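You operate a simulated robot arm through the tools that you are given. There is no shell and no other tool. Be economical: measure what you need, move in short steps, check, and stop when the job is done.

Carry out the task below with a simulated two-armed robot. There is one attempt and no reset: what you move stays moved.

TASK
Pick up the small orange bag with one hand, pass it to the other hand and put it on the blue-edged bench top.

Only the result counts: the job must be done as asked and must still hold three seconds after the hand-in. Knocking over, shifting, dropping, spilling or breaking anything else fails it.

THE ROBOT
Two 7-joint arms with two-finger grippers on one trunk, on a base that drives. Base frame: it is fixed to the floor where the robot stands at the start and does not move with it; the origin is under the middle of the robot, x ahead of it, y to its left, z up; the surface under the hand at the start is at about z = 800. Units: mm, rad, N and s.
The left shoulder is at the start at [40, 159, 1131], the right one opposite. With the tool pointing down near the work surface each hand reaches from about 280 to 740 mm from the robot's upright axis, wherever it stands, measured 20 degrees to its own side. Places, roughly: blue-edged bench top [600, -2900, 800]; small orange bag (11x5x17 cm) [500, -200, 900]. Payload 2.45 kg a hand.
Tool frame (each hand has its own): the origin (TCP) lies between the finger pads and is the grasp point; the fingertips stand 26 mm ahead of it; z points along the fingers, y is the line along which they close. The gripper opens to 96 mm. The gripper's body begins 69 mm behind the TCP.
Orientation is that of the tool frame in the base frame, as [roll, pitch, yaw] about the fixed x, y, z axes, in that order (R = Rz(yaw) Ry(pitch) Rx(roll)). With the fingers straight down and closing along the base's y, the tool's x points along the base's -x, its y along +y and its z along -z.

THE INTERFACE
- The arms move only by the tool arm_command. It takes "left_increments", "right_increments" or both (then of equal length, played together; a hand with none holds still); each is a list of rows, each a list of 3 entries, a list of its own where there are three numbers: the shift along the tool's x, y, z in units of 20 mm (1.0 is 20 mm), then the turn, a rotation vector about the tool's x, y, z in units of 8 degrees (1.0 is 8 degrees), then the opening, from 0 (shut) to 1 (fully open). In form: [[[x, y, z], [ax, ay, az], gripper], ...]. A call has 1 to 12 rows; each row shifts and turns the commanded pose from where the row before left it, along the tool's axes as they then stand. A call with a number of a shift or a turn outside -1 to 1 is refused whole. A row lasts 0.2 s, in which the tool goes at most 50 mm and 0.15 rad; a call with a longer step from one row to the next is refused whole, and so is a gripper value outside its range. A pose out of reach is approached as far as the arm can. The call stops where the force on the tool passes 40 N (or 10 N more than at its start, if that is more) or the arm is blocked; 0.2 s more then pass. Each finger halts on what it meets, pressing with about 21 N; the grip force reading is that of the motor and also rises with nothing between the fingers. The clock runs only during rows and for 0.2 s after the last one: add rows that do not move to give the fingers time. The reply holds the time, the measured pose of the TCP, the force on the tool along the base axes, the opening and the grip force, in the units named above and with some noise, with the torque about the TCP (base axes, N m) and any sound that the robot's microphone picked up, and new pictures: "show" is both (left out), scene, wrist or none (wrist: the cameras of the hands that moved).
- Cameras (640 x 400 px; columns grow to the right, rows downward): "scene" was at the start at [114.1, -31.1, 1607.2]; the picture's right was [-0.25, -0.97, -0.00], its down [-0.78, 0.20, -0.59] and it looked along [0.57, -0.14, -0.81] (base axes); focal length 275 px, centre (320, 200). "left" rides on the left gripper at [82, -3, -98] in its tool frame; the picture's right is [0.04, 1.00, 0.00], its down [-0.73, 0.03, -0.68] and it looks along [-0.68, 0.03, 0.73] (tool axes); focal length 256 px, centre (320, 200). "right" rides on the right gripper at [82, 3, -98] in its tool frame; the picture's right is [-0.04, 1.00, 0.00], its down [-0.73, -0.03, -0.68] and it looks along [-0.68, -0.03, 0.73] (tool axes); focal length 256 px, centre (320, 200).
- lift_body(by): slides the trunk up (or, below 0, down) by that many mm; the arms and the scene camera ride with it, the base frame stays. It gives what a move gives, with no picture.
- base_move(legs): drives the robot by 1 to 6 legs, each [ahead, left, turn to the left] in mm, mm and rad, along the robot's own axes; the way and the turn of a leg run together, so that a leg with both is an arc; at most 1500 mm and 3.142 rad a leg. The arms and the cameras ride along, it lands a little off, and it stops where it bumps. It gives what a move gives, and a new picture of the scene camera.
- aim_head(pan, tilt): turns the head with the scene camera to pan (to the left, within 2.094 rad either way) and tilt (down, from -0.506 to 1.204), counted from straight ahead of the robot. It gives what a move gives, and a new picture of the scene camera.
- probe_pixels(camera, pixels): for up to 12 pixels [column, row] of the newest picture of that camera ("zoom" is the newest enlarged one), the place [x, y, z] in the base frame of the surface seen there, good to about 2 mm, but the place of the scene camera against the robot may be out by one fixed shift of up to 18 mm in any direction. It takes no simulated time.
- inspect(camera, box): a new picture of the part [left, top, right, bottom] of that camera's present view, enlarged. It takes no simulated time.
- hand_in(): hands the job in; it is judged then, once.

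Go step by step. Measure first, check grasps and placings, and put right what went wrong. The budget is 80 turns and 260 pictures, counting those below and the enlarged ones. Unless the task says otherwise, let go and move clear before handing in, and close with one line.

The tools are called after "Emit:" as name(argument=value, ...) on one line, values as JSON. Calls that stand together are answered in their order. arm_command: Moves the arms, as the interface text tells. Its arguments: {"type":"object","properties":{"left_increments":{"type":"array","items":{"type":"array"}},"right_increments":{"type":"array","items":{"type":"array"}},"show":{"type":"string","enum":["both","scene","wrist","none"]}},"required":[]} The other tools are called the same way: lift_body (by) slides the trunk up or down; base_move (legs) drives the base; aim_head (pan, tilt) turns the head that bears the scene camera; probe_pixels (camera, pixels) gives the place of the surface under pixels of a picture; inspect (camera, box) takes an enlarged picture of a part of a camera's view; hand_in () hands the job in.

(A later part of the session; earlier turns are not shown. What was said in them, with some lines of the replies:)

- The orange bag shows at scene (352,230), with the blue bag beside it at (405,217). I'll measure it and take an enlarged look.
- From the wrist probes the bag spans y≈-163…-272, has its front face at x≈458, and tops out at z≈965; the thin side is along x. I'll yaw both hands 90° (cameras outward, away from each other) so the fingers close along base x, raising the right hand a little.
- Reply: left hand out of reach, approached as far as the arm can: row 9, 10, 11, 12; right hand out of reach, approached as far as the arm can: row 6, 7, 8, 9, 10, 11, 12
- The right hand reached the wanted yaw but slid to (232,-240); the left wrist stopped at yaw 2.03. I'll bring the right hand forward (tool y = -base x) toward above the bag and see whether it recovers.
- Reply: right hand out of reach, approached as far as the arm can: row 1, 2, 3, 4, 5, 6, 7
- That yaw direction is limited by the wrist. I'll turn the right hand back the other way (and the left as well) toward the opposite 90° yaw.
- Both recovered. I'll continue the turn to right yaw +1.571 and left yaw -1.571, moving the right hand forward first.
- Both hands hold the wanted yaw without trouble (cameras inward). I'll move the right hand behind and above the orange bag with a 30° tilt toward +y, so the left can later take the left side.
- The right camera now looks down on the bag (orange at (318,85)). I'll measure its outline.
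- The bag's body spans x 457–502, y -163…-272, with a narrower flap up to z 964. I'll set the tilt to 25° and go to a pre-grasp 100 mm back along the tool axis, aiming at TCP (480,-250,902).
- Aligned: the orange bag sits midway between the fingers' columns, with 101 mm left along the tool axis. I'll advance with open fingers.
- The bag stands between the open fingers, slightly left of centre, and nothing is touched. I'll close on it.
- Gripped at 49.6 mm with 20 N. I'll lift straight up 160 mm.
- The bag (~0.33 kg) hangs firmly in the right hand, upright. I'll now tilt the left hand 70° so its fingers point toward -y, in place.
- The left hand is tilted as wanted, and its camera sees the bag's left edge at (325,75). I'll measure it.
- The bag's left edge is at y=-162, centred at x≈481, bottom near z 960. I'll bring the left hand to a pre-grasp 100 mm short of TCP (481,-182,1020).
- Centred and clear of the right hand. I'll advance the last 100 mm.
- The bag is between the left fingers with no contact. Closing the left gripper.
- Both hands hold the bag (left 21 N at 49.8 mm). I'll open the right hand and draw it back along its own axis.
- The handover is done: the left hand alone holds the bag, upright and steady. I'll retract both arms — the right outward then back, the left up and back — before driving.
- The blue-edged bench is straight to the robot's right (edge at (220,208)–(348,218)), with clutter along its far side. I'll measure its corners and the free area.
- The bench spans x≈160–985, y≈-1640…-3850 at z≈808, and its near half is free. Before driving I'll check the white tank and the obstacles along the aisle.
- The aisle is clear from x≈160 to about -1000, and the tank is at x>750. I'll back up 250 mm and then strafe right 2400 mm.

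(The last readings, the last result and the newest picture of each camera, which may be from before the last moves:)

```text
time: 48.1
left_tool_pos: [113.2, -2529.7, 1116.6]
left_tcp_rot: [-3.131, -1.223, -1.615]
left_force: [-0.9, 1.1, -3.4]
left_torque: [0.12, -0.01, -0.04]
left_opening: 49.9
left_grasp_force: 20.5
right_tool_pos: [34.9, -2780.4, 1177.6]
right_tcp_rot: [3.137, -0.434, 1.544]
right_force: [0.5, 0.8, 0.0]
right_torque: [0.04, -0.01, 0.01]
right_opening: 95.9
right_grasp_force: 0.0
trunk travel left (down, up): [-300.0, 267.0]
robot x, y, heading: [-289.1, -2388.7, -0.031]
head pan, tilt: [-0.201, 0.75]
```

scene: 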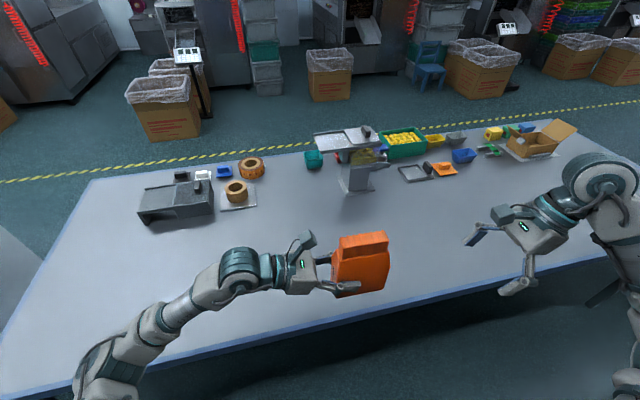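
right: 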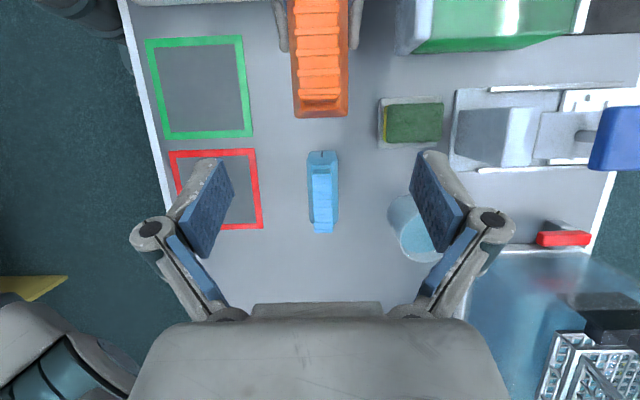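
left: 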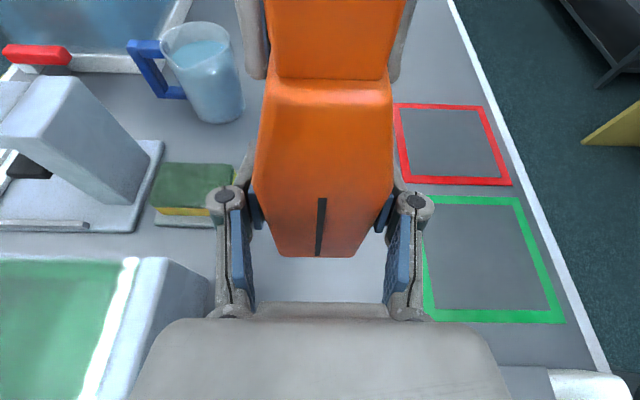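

The robot is in front of the bench with the bag in hand, and nothing was hit. I'll measure the objects near the intended spot before closing in.

Emit:
probe_pixels(camera="scene", pixels=[[350, 192], [375, 188], [360, 210], [320, 215], [335, 305], [400, 295], [440, 220], [300, 215], [235, 208], [200, 220]])

Emit:
base_move(legs=[[270, 0, 0.03]])

```text
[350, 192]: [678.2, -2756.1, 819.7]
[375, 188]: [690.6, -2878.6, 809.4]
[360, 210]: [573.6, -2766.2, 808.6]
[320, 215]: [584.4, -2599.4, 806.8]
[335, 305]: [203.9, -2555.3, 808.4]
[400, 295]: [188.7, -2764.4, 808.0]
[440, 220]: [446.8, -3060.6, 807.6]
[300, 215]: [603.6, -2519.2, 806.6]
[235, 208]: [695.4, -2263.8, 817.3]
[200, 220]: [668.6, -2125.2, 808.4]
```

```text
time: 50.1
left_tool_pos: [385.3, -2524.7, 1116.8]
left_tcp_rot: [-3.13, -1.222, -1.59]
left_force: [0.1, 0.0, -4.0]
left_torque: [0.08, 0.02, -0.01]
left_opening: 49.6
left_grasp_force: 20.4
right_tool_pos: [312.1, -2777.1, 1176.7]
right_tcp_rot: [3.136, -0.434, 1.567]
right_force: [0.1, 0.3, -0.4]
right_torque: [0.02, 0.01, -0.01]
right_opening: 96.0
right_grasp_force: 0.0
trunk travel left (down, up): [-300.0, 267.0]
robot x, y, heading: [-20.5, -2394.4, -0.006]
head pan, tilt: [-0.201, 0.75]
```

scene: 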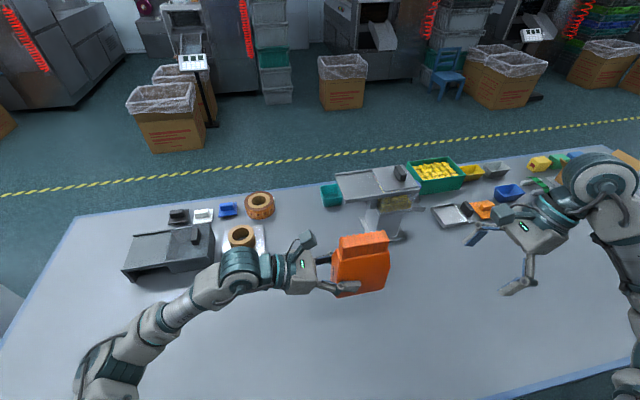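

The bag is over free bench at about (385,-2560), its bottom ≈257 mm above the top. I'll lower the trunk 190 mm and look at the clearance.

Emit:
lift_body(by=-190)

Emit:
aim_head(pan=0.1, tilt=0.8)

Emit:
inspect(camera="left", box=[0, 0, 640, 400])

```text
time: 52.1
left_tool_pos: [366.6, -2511.3, 988.6]
left_tcp_rot: [-2.691, -1.178, -1.974]
left_force: [-0.7, -0.6, -2.2]
left_torque: [0.09, 0.02, 0.03]
left_opening: 49.9
left_grasp_force: 20.8
right_tool_pos: [293.8, -2770.2, 1002.4]
right_tcp_rot: [3.101, -0.439, 1.598]
right_force: [1.7, 1.4, -0.4]
right_torque: [-0.02, 0.12, 0.05]
right_opening: 95.9
right_grasp_force: 0.1
trunk travel left (down, up): [-110.0, 457.0]
robot x, y, heading: [-22.5, -2387.8, 0.006]
head pan, tilt: [-0.201, 0.75]
```

```text
time: 52.9
left_tool_pos: [367.6, -2514.0, 990.0]
left_tcp_rot: [-2.687, -1.18, -1.978]
left_force: [-0.1, 0.4, -2.6]
left_torque: [0.13, 0.01, -0.02]
left_opening: 49.6
left_grasp_force: 20.9
right_tool_pos: [295.3, -2770.8, 1004.0]
right_tcp_rot: [3.103, -0.439, 1.597]
right_force: [1.5, 1.2, -1.0]
right_torque: [0.02, 0.07, 0.04]
right_opening: 96.1
right_grasp_force: 0.2
trunk travel left (down, up): [-110.0, 457.0]
robot x, y, heading: [-20.2, -2385.4, 0.007]
head pan, tilt: [0.099, 0.799]
```

scene: 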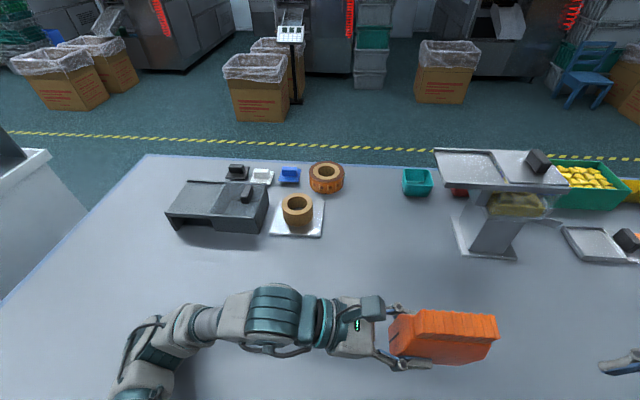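

```text
1.00 times, centred on (320, 200) of left (not enlarged: the box is as wide or as high as the picture)
```

zoom: 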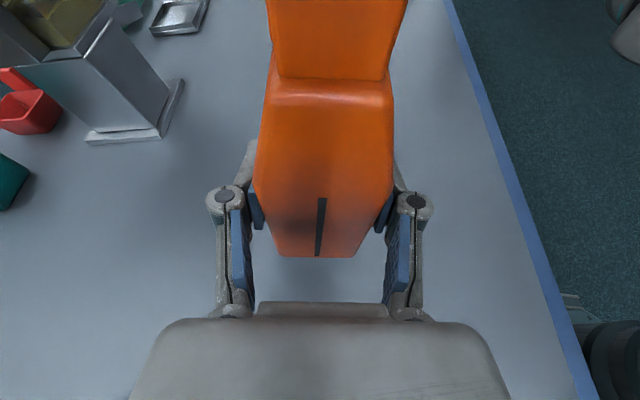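

The trunk's drop was stopped short for the left hand (127 of 190 mm, pose twisted), so its elbow is pressing on the bench. I'll raise the trunk back up and lower with the arm instead.

Emit:
lift_body(by=190)

Emit:
aim_head(pan=0.5, tilt=0.9)

```text
time: 55.0
left_tool_pos: [384.5, -2531.9, 1116.1]
left_tcp_rot: [-3.13, -1.218, -1.591]
left_force: [-0.2, 0.4, -2.7]
left_torque: [0.07, 0.01, 0.03]
left_opening: 49.9
left_grasp_force: 21.0
right_tool_pos: [309.7, -2786.1, 1176.1]
right_tcp_rot: [3.136, -0.439, 1.567]
right_force: [0.3, 0.1, -0.1]
right_torque: [0.02, 0.0, -0.02]
right_opening: 96.0
right_grasp_force: 0.1
trunk travel left (down, up): [-300.0, 267.0]
robot x, y, heading: [-18.6, -2391.8, -0.007]
head pan, tilt: [0.099, 0.799]
```

```text
time: 55.9
left_tool_pos: [384.0, -2531.9, 1117.8]
left_tcp_rot: [-3.125, -1.219, -1.596]
left_force: [-0.7, -0.7, -3.0]
left_torque: [0.09, -0.01, 0.01]
left_opening: 49.7
left_grasp_force: 20.9
right_tool_pos: [310.3, -2785.8, 1177.1]
right_tcp_rot: [3.135, -0.437, 1.566]
right_force: [0.0, 0.7, 1.0]
right_torque: [-0.02, -0.01, -0.01]
right_opening: 96.0
right_grasp_force: 0.1
trunk travel left (down, up): [-300.0, 267.0]
robot x, y, heading: [-20.8, -2397.0, -0.005]
head pan, tilt: [0.499, 0.901]
```

scene: 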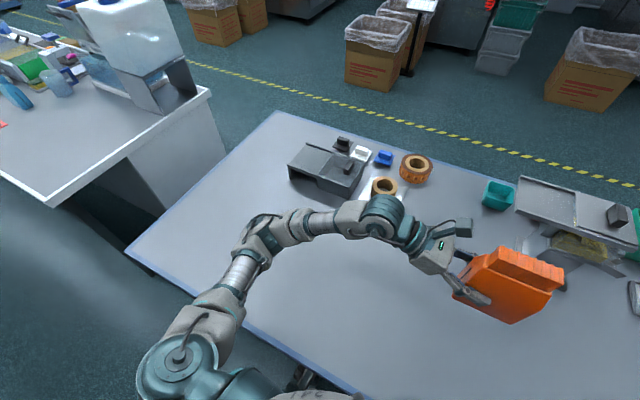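

All is restored. I'll measure the elbow and forearm heights to see how far the arm can go down this way.

Emit:
probe_pixels(camera="scene", pixels=[[262, 225], [300, 220], [350, 215], [385, 215], [240, 275], [200, 330], [430, 250], [520, 285]])

```text
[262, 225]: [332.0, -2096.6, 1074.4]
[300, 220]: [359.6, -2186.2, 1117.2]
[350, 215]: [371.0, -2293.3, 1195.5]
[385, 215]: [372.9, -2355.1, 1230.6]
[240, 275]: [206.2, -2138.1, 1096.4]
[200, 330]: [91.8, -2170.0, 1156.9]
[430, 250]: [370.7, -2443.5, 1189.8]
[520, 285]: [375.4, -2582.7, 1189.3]
```

The elbow is at ~1074 with only ~160 mm of margin. I'll raise the trunk 200 mm and then lower the hand with the arm, which keeps the elbow high.

Emit:
lift_body(by=200)

Emit:
arm_command(left_increments=[[[-0.94, 0, 0.345], [0, 0, 0], 0], [[-0.94, 0, 0.345], [0, 0, 0], 0], [[-0.94, 0, 0.345], [0, 0, 0], 0], [[-0.94, 0, 0.345], [0, 0, 0], 0], [[-0.94, 0, 0.345], [0, 0, 0], 0], [[-0.94, 0, 0.345], [0, 0, 0], 0], [[-0.94, 0, 0.345], [0, 0, 0], 0], [[-0.94, 0, 0.345], [0, 0, 0], 0], [[-0.94, 0, 0.345], [0, 0, 0], 0], [[-0.94, 0, 0.345], [0, 0, 0], 0], [[-0.94, 0, 0.345], [0, 0, 0], 0], [[-0.94, 0, 0.345], [0, 0, 0], 0]], show="scene")

```text
time: 58.1
left_tool_pos: [384.2, -2514.1, 1318.0]
left_tcp_rot: [-3.124, -1.231, -1.594]
left_force: [1.2, -0.2, -2.5]
left_torque: [0.13, 0.02, -0.03]
left_opening: 49.9
left_grasp_force: 21.1
right_tool_pos: [311.0, -2765.5, 1381.3]
right_tcp_rot: [3.133, -0.425, 1.568]
right_force: [0.1, -0.9, -1.3]
right_torque: [0.02, 0.0, 0.02]
right_opening: 95.9
right_grasp_force: 0.0
trunk travel left (down, up): [-500.0, 67.0]
robot x, y, heading: [-21.2, -2390.6, -0.009]
head pan, tilt: [0.499, 0.901]
```

```text
time: 60.7
left_tool_pos: [385.5, -2526.2, 1077.5]
left_tcp_rot: [-3.123, -1.222, -1.594]
left_force: [-0.4, -0.6, -1.9]
left_torque: [0.1, 0.0, 0.0]
left_opening: 49.6
left_grasp_force: 20.6
right_tool_pos: [310.4, -2779.2, 1378.4]
right_tcp_rot: [3.134, -0.434, 1.568]
right_force: [-0.2, 0.3, 0.5]
right_torque: [-0.01, 0.01, 0.02]
right_opening: 95.8
right_grasp_force: 0.0
trunk travel left (down, up): [-500.0, 67.0]
robot x, y, heading: [-23.6, -2391.4, -0.009]
head pan, tilt: [0.499, 0.901]
```

scene: 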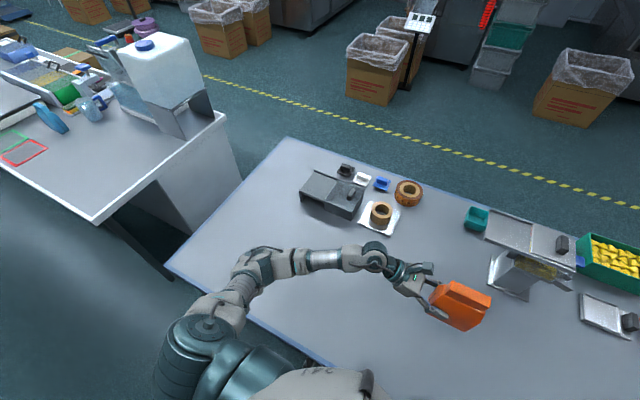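

Emit:
probe_pixels(camera="scene", pixels=[[256, 258], [285, 262], [325, 260], [370, 255], [410, 280], [460, 290], [485, 300], [440, 300]])

```text
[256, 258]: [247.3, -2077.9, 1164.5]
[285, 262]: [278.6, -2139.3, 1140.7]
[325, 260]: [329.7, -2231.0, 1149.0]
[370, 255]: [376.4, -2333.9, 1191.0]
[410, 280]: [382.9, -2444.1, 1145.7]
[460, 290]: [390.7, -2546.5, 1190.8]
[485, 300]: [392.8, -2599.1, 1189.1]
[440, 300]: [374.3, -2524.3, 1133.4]
```

The elbow now stays at about 1160 while the hand is down at 1077. I'll lower another 160 mm.

Emit:
arm_command(left_increments=[[[-0.94, 0, 0.345], [0, 0, 0], 0], [[-0.94, 0, 0.345], [0, 0, 0], 0], [[-0.94, 0, 0.345], [0, 0, 0], 0], [[-0.94, 0, 0.345], [0, 0, 0], 0], [[-0.94, 0, 0.345], [0, 0, 0], 0], [[-0.94, 0, 0.345], [0, 0, 0], 0], [[-0.94, 0, 0.345], [0, 0, 0], 0], [[-0.94, 0, 0.345], [0, 0, 0], 0], [[0, 0, 0], [0, 0, 0], 0]], show="both")

Emit:
probe_pixels(camera="left", pixels=[[300, 250], [345, 250], [320, 180], [320, 100], [320, 280], [280, 280], [200, 150], [430, 100], [322, 20], [320, 60]])

```text
time: 62.7
left_tool_pos: [386.5, -2525.7, 919.4]
left_tcp_rot: [-3.125, -1.226, -1.594]
left_force: [-1.1, 0.4, -2.2]
left_torque: [0.03, 0.0, 0.03]
left_opening: 49.6
left_grasp_force: 21.0
right_tool_pos: [310.7, -2777.0, 1379.7]
right_tcp_rot: [3.134, -0.432, 1.567]
right_force: [-0.3, -0.5, 0.6]
right_torque: [-0.01, 0.0, 0.02]
right_opening: 95.8
right_grasp_force: 0.0
trunk travel left (down, up): [-500.0, 67.0]
robot x, y, heading: [-19.5, -2392.0, -0.007]
head pan, tilt: [0.499, 0.901]
```

scene: 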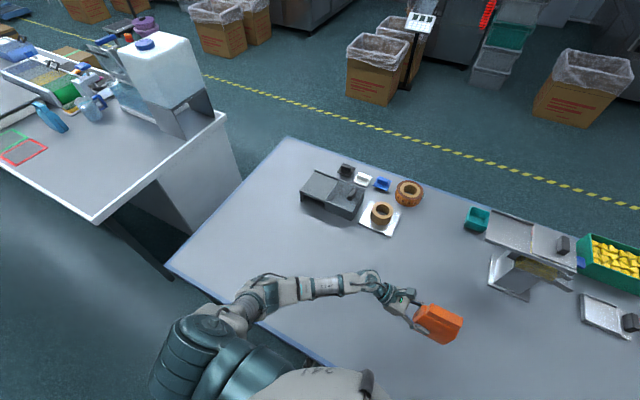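
left: 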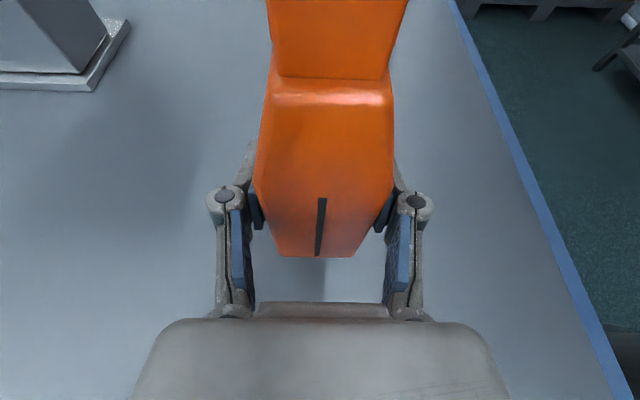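

```text
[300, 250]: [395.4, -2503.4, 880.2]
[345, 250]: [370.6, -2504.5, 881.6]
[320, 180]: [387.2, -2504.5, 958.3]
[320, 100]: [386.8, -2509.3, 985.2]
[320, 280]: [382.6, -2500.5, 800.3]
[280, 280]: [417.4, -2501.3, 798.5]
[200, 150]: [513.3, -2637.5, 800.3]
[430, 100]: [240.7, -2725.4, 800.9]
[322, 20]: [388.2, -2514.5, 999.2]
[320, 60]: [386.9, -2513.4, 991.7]
```

The bag is upright (left edge y≈-2504 from z 880 to 958) and the bench is at z 800. I'll lower 48 mm, then look at forces and remaining gap.

Emit:
arm_command(left_increments=[[[-0.75, 0, 0.275], [0, 0, 0], 0], [[-0.75, 0, 0.275], [0, 0, 0], 0], [[-0.75, 0, 0.275], [0, 0, 0], 0], [[0, 0, 0], [0, 0, 0], 0]], show="wrist")

Emit:
probe_pixels(camera="left", pixels=[[310, 250], [310, 254], [310, 257], [310, 262], [340, 256], [310, 240]])

Emit:
probe_pixels(camera="scene", pixels=[[250, 285], [265, 295], [310, 290], [365, 282]])

```text
time: 63.7
left_tool_pos: [385.7, -2527.0, 870.2]
left_tcp_rot: [-3.124, -1.225, -1.595]
left_force: [1.2, 0.8, -3.6]
left_torque: [0.09, 0.0, 0.02]
left_opening: 49.7
left_grasp_force: 21.1
right_tool_pos: [310.1, -2775.5, 1379.5]
right_tcp_rot: [3.135, -0.432, 1.566]
right_force: [0.5, -0.2, -0.3]
right_torque: [0.0, 0.04, -0.02]
right_opening: 96.3
right_grasp_force: 0.1
trunk travel left (down, up): [-500.0, 67.0]
robot x, y, heading: [-23.0, -2395.4, -0.009]
head pan, tilt: [0.499, 0.901]
```

left: 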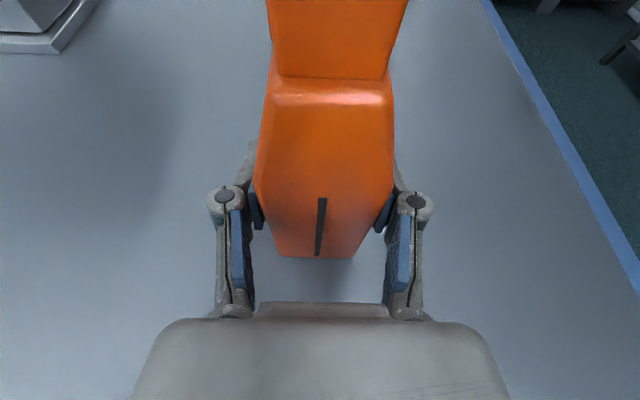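

```text
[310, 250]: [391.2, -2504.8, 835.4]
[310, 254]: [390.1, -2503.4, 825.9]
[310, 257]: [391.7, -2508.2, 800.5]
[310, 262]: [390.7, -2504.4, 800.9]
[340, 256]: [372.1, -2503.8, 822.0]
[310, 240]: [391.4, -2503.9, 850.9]
```

```text
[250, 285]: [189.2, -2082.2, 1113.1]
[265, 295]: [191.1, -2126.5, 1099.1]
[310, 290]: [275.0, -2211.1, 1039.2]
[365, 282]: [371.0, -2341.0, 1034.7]
```

About 10–20 mm of gap remains. I'll lower in small steps, watching the vertical force.

Emit:
arm_command(left_increments=[[[-0.118, 0, 0.043], [0, 0, 0], 0], [[-0.118, 0, 0.043], [0, 0, 0], 0], [[-0.118, 0, 0.043], [0, 0, 0], 0], [[0, 0, 0], [0, 0, 0], 0], [[0, 0, 0], [0, 0, 0], 0]], show="none")

Emit:
arm_command(left_increments=[[[-0.094, 0, 0.034], [0, 0, 0], 0], [[0, 0, 0], [0, 0, 0], 0], [[0, 0, 0], [0, 0, 0], 0]], show="wrist")

```text
time: 64.9
left_tool_pos: [385.9, -2527.7, 862.3]
left_tcp_rot: [-3.123, -1.224, -1.596]
left_force: [0.7, -0.3, -2.8]
left_torque: [0.1, 0.02, 0.01]
left_opening: 49.7
left_grasp_force: 21.2
right_tool_pos: [310.0, -2775.5, 1379.7]
right_tcp_rot: [3.134, -0.432, 1.566]
right_force: [-0.6, 0.5, 0.0]
right_torque: [0.05, 0.01, -0.01]
right_opening: 96.2
right_grasp_force: 0.1
trunk travel left (down, up): [-500.0, 67.0]
robot x, y, heading: [-23.0, -2391.8, -0.009]
head pan, tilt: [0.499, 0.901]
```

```text
time: 65.7
left_tool_pos: [386.7, -2526.7, 861.1]
left_tcp_rot: [-3.122, -1.227, -1.596]
left_force: [0.7, -0.3, 2.9]
left_torque: [0.22, 0.08, -0.03]
left_opening: 49.7
left_grasp_force: 21.2
right_tool_pos: [309.4, -2775.6, 1379.3]
right_tcp_rot: [3.135, -0.432, 1.567]
right_force: [0.2, -0.6, -0.4]
right_torque: [-0.03, -0.01, 0.01]
right_opening: 96.0
right_grasp_force: 0.0
trunk travel left (down, up): [-500.0, 67.0]
robot x, y, heading: [-24.5, -2396.1, -0.008]
head pan, tilt: [0.499, 0.901]
```

left: 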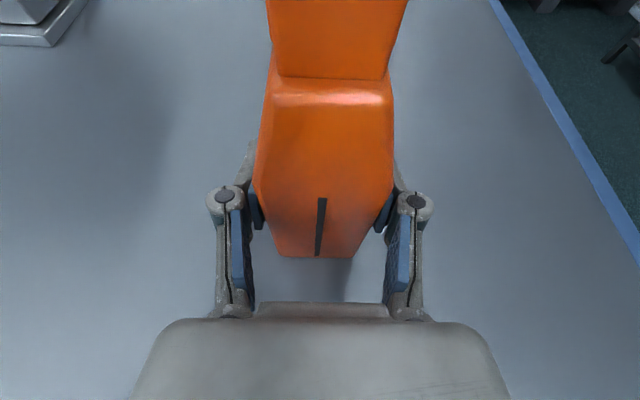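

The force turned from -2.8 to +2.9 N: the bag's bottom rests on the bench. I'll open the left hand and back out along its axis.

Emit:
arm_command(left_increments=[[[0, 0, 0], [0, 0, 0], 0.5], [[0, 0, 0], [0, 0, 0], 0.6], [[0, 0, 0], [0, 0, 0], 0.8], [[0, 0, 0], [0, 0, 0], 1], [[0, 0, 0], [0, 0, 0], 1], [[0, 0, -0.3], [0, 0, 0], 1], [[0, 0, -0.5], [0, 0, 0], 1], [[0, 0, -0.8], [0, 0, 0], 1], [[0, 0, -1], [0, 0, 0], 1], [[0, 0, -1], [0, 0, 0], 1], [[0, 0, -1], [0, 0, 0], 1], [[0, 0, 0], [0, 0, 0], 1]], show="both")

```text
time: 68.3
left_tool_pos: [386.4, -2439.2, 890.5]
left_tcp_rot: [-3.122, -1.224, -1.597]
left_force: [0.4, -0.1, 0.3]
left_torque: [0.0, 0.02, 0.02]
left_opening: 95.9
left_grasp_force: 0.1
right_tool_pos: [311.6, -2775.8, 1379.3]
right_tcp_rot: [3.134, -0.432, 1.569]
right_force: [0.8, 0.5, -0.3]
right_torque: [0.01, 0.0, 0.01]
right_opening: 96.1
right_grasp_force: 0.0
trunk travel left (down, up): [-500.0, 67.0]
robot x, y, heading: [-20.2, -2396.6, -0.011]
head pan, tilt: [0.499, 0.901]
```

scene: 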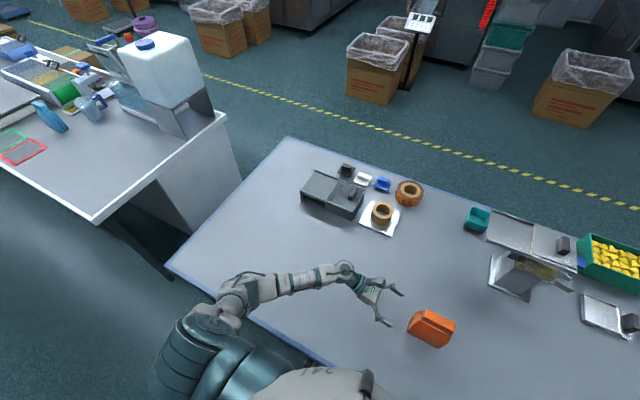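
left: 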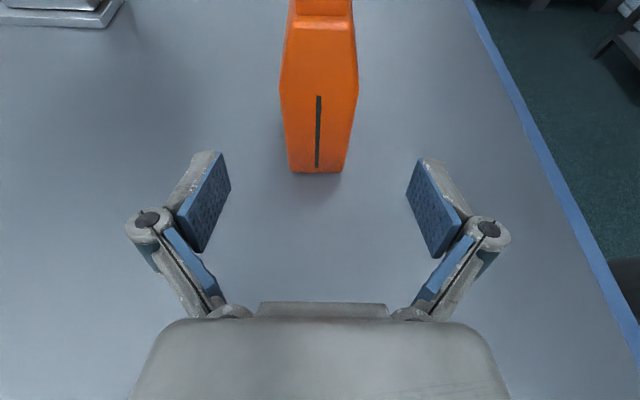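

The bag stands upright and free on the bench (left view (318,90)). I'll move the hand a little farther clear.

Emit:
arm_command(left_increments=[[[0.3, 0, -0.9], [0, 0, 0], 1], [[0.3, 0, -0.9], [0, 0, 0], 1], [[0.3, 0, -0.9], [0, 0, 0], 1], [[0.6, 0, -0.6], [0, 0, 0], 1], [[0, 0, 0], [0, 0, 0], 1]], show="both")

```text
time: 69.5
left_tool_pos: [387.5, -2386.3, 942.6]
left_tcp_rot: [-3.123, -1.225, -1.595]
left_force: [-0.6, -0.2, 0.0]
left_torque: [0.0, 0.02, 0.01]
left_opening: 96.1
left_grasp_force: 0.1
right_tool_pos: [309.9, -2775.7, 1380.8]
right_tcp_rot: [3.135, -0.433, 1.568]
right_force: [0.0, -0.1, 0.3]
right_torque: [0.04, 0.02, -0.02]
right_opening: 95.6
right_grasp_force: 0.1
trunk travel left (down, up): [-500.0, 67.0]
robot x, y, heading: [-23.4, -2392.7, -0.005]
head pan, tilt: [0.499, 0.901]
```

scene: 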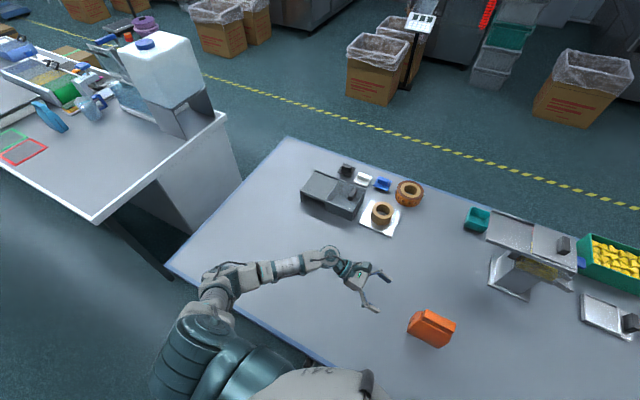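
left: 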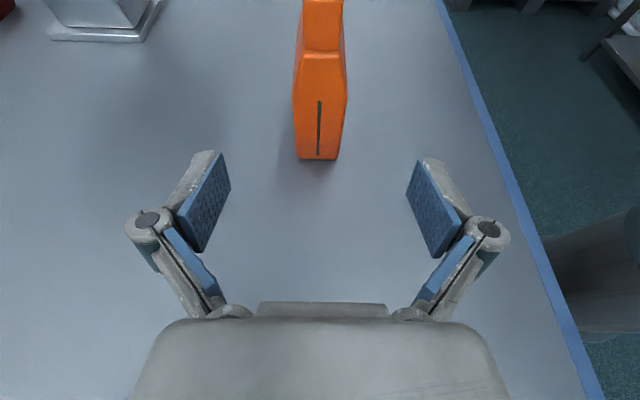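

The bag stands still at scene (431,327), and both hands are clear of it. Handing in.

Emit:
hand_in()

```text
The job is handed in.
```

The right hand picked up the orange bag and passed it to the left. The left hand set it upright on the blue-edged bench top, and the job is handed in. While I was lowering the trunk at the bench, the left arm met something, most likely its elbow on the bench. I raised it again and lowered with the arm instead, and the pictures show nothing else moved.
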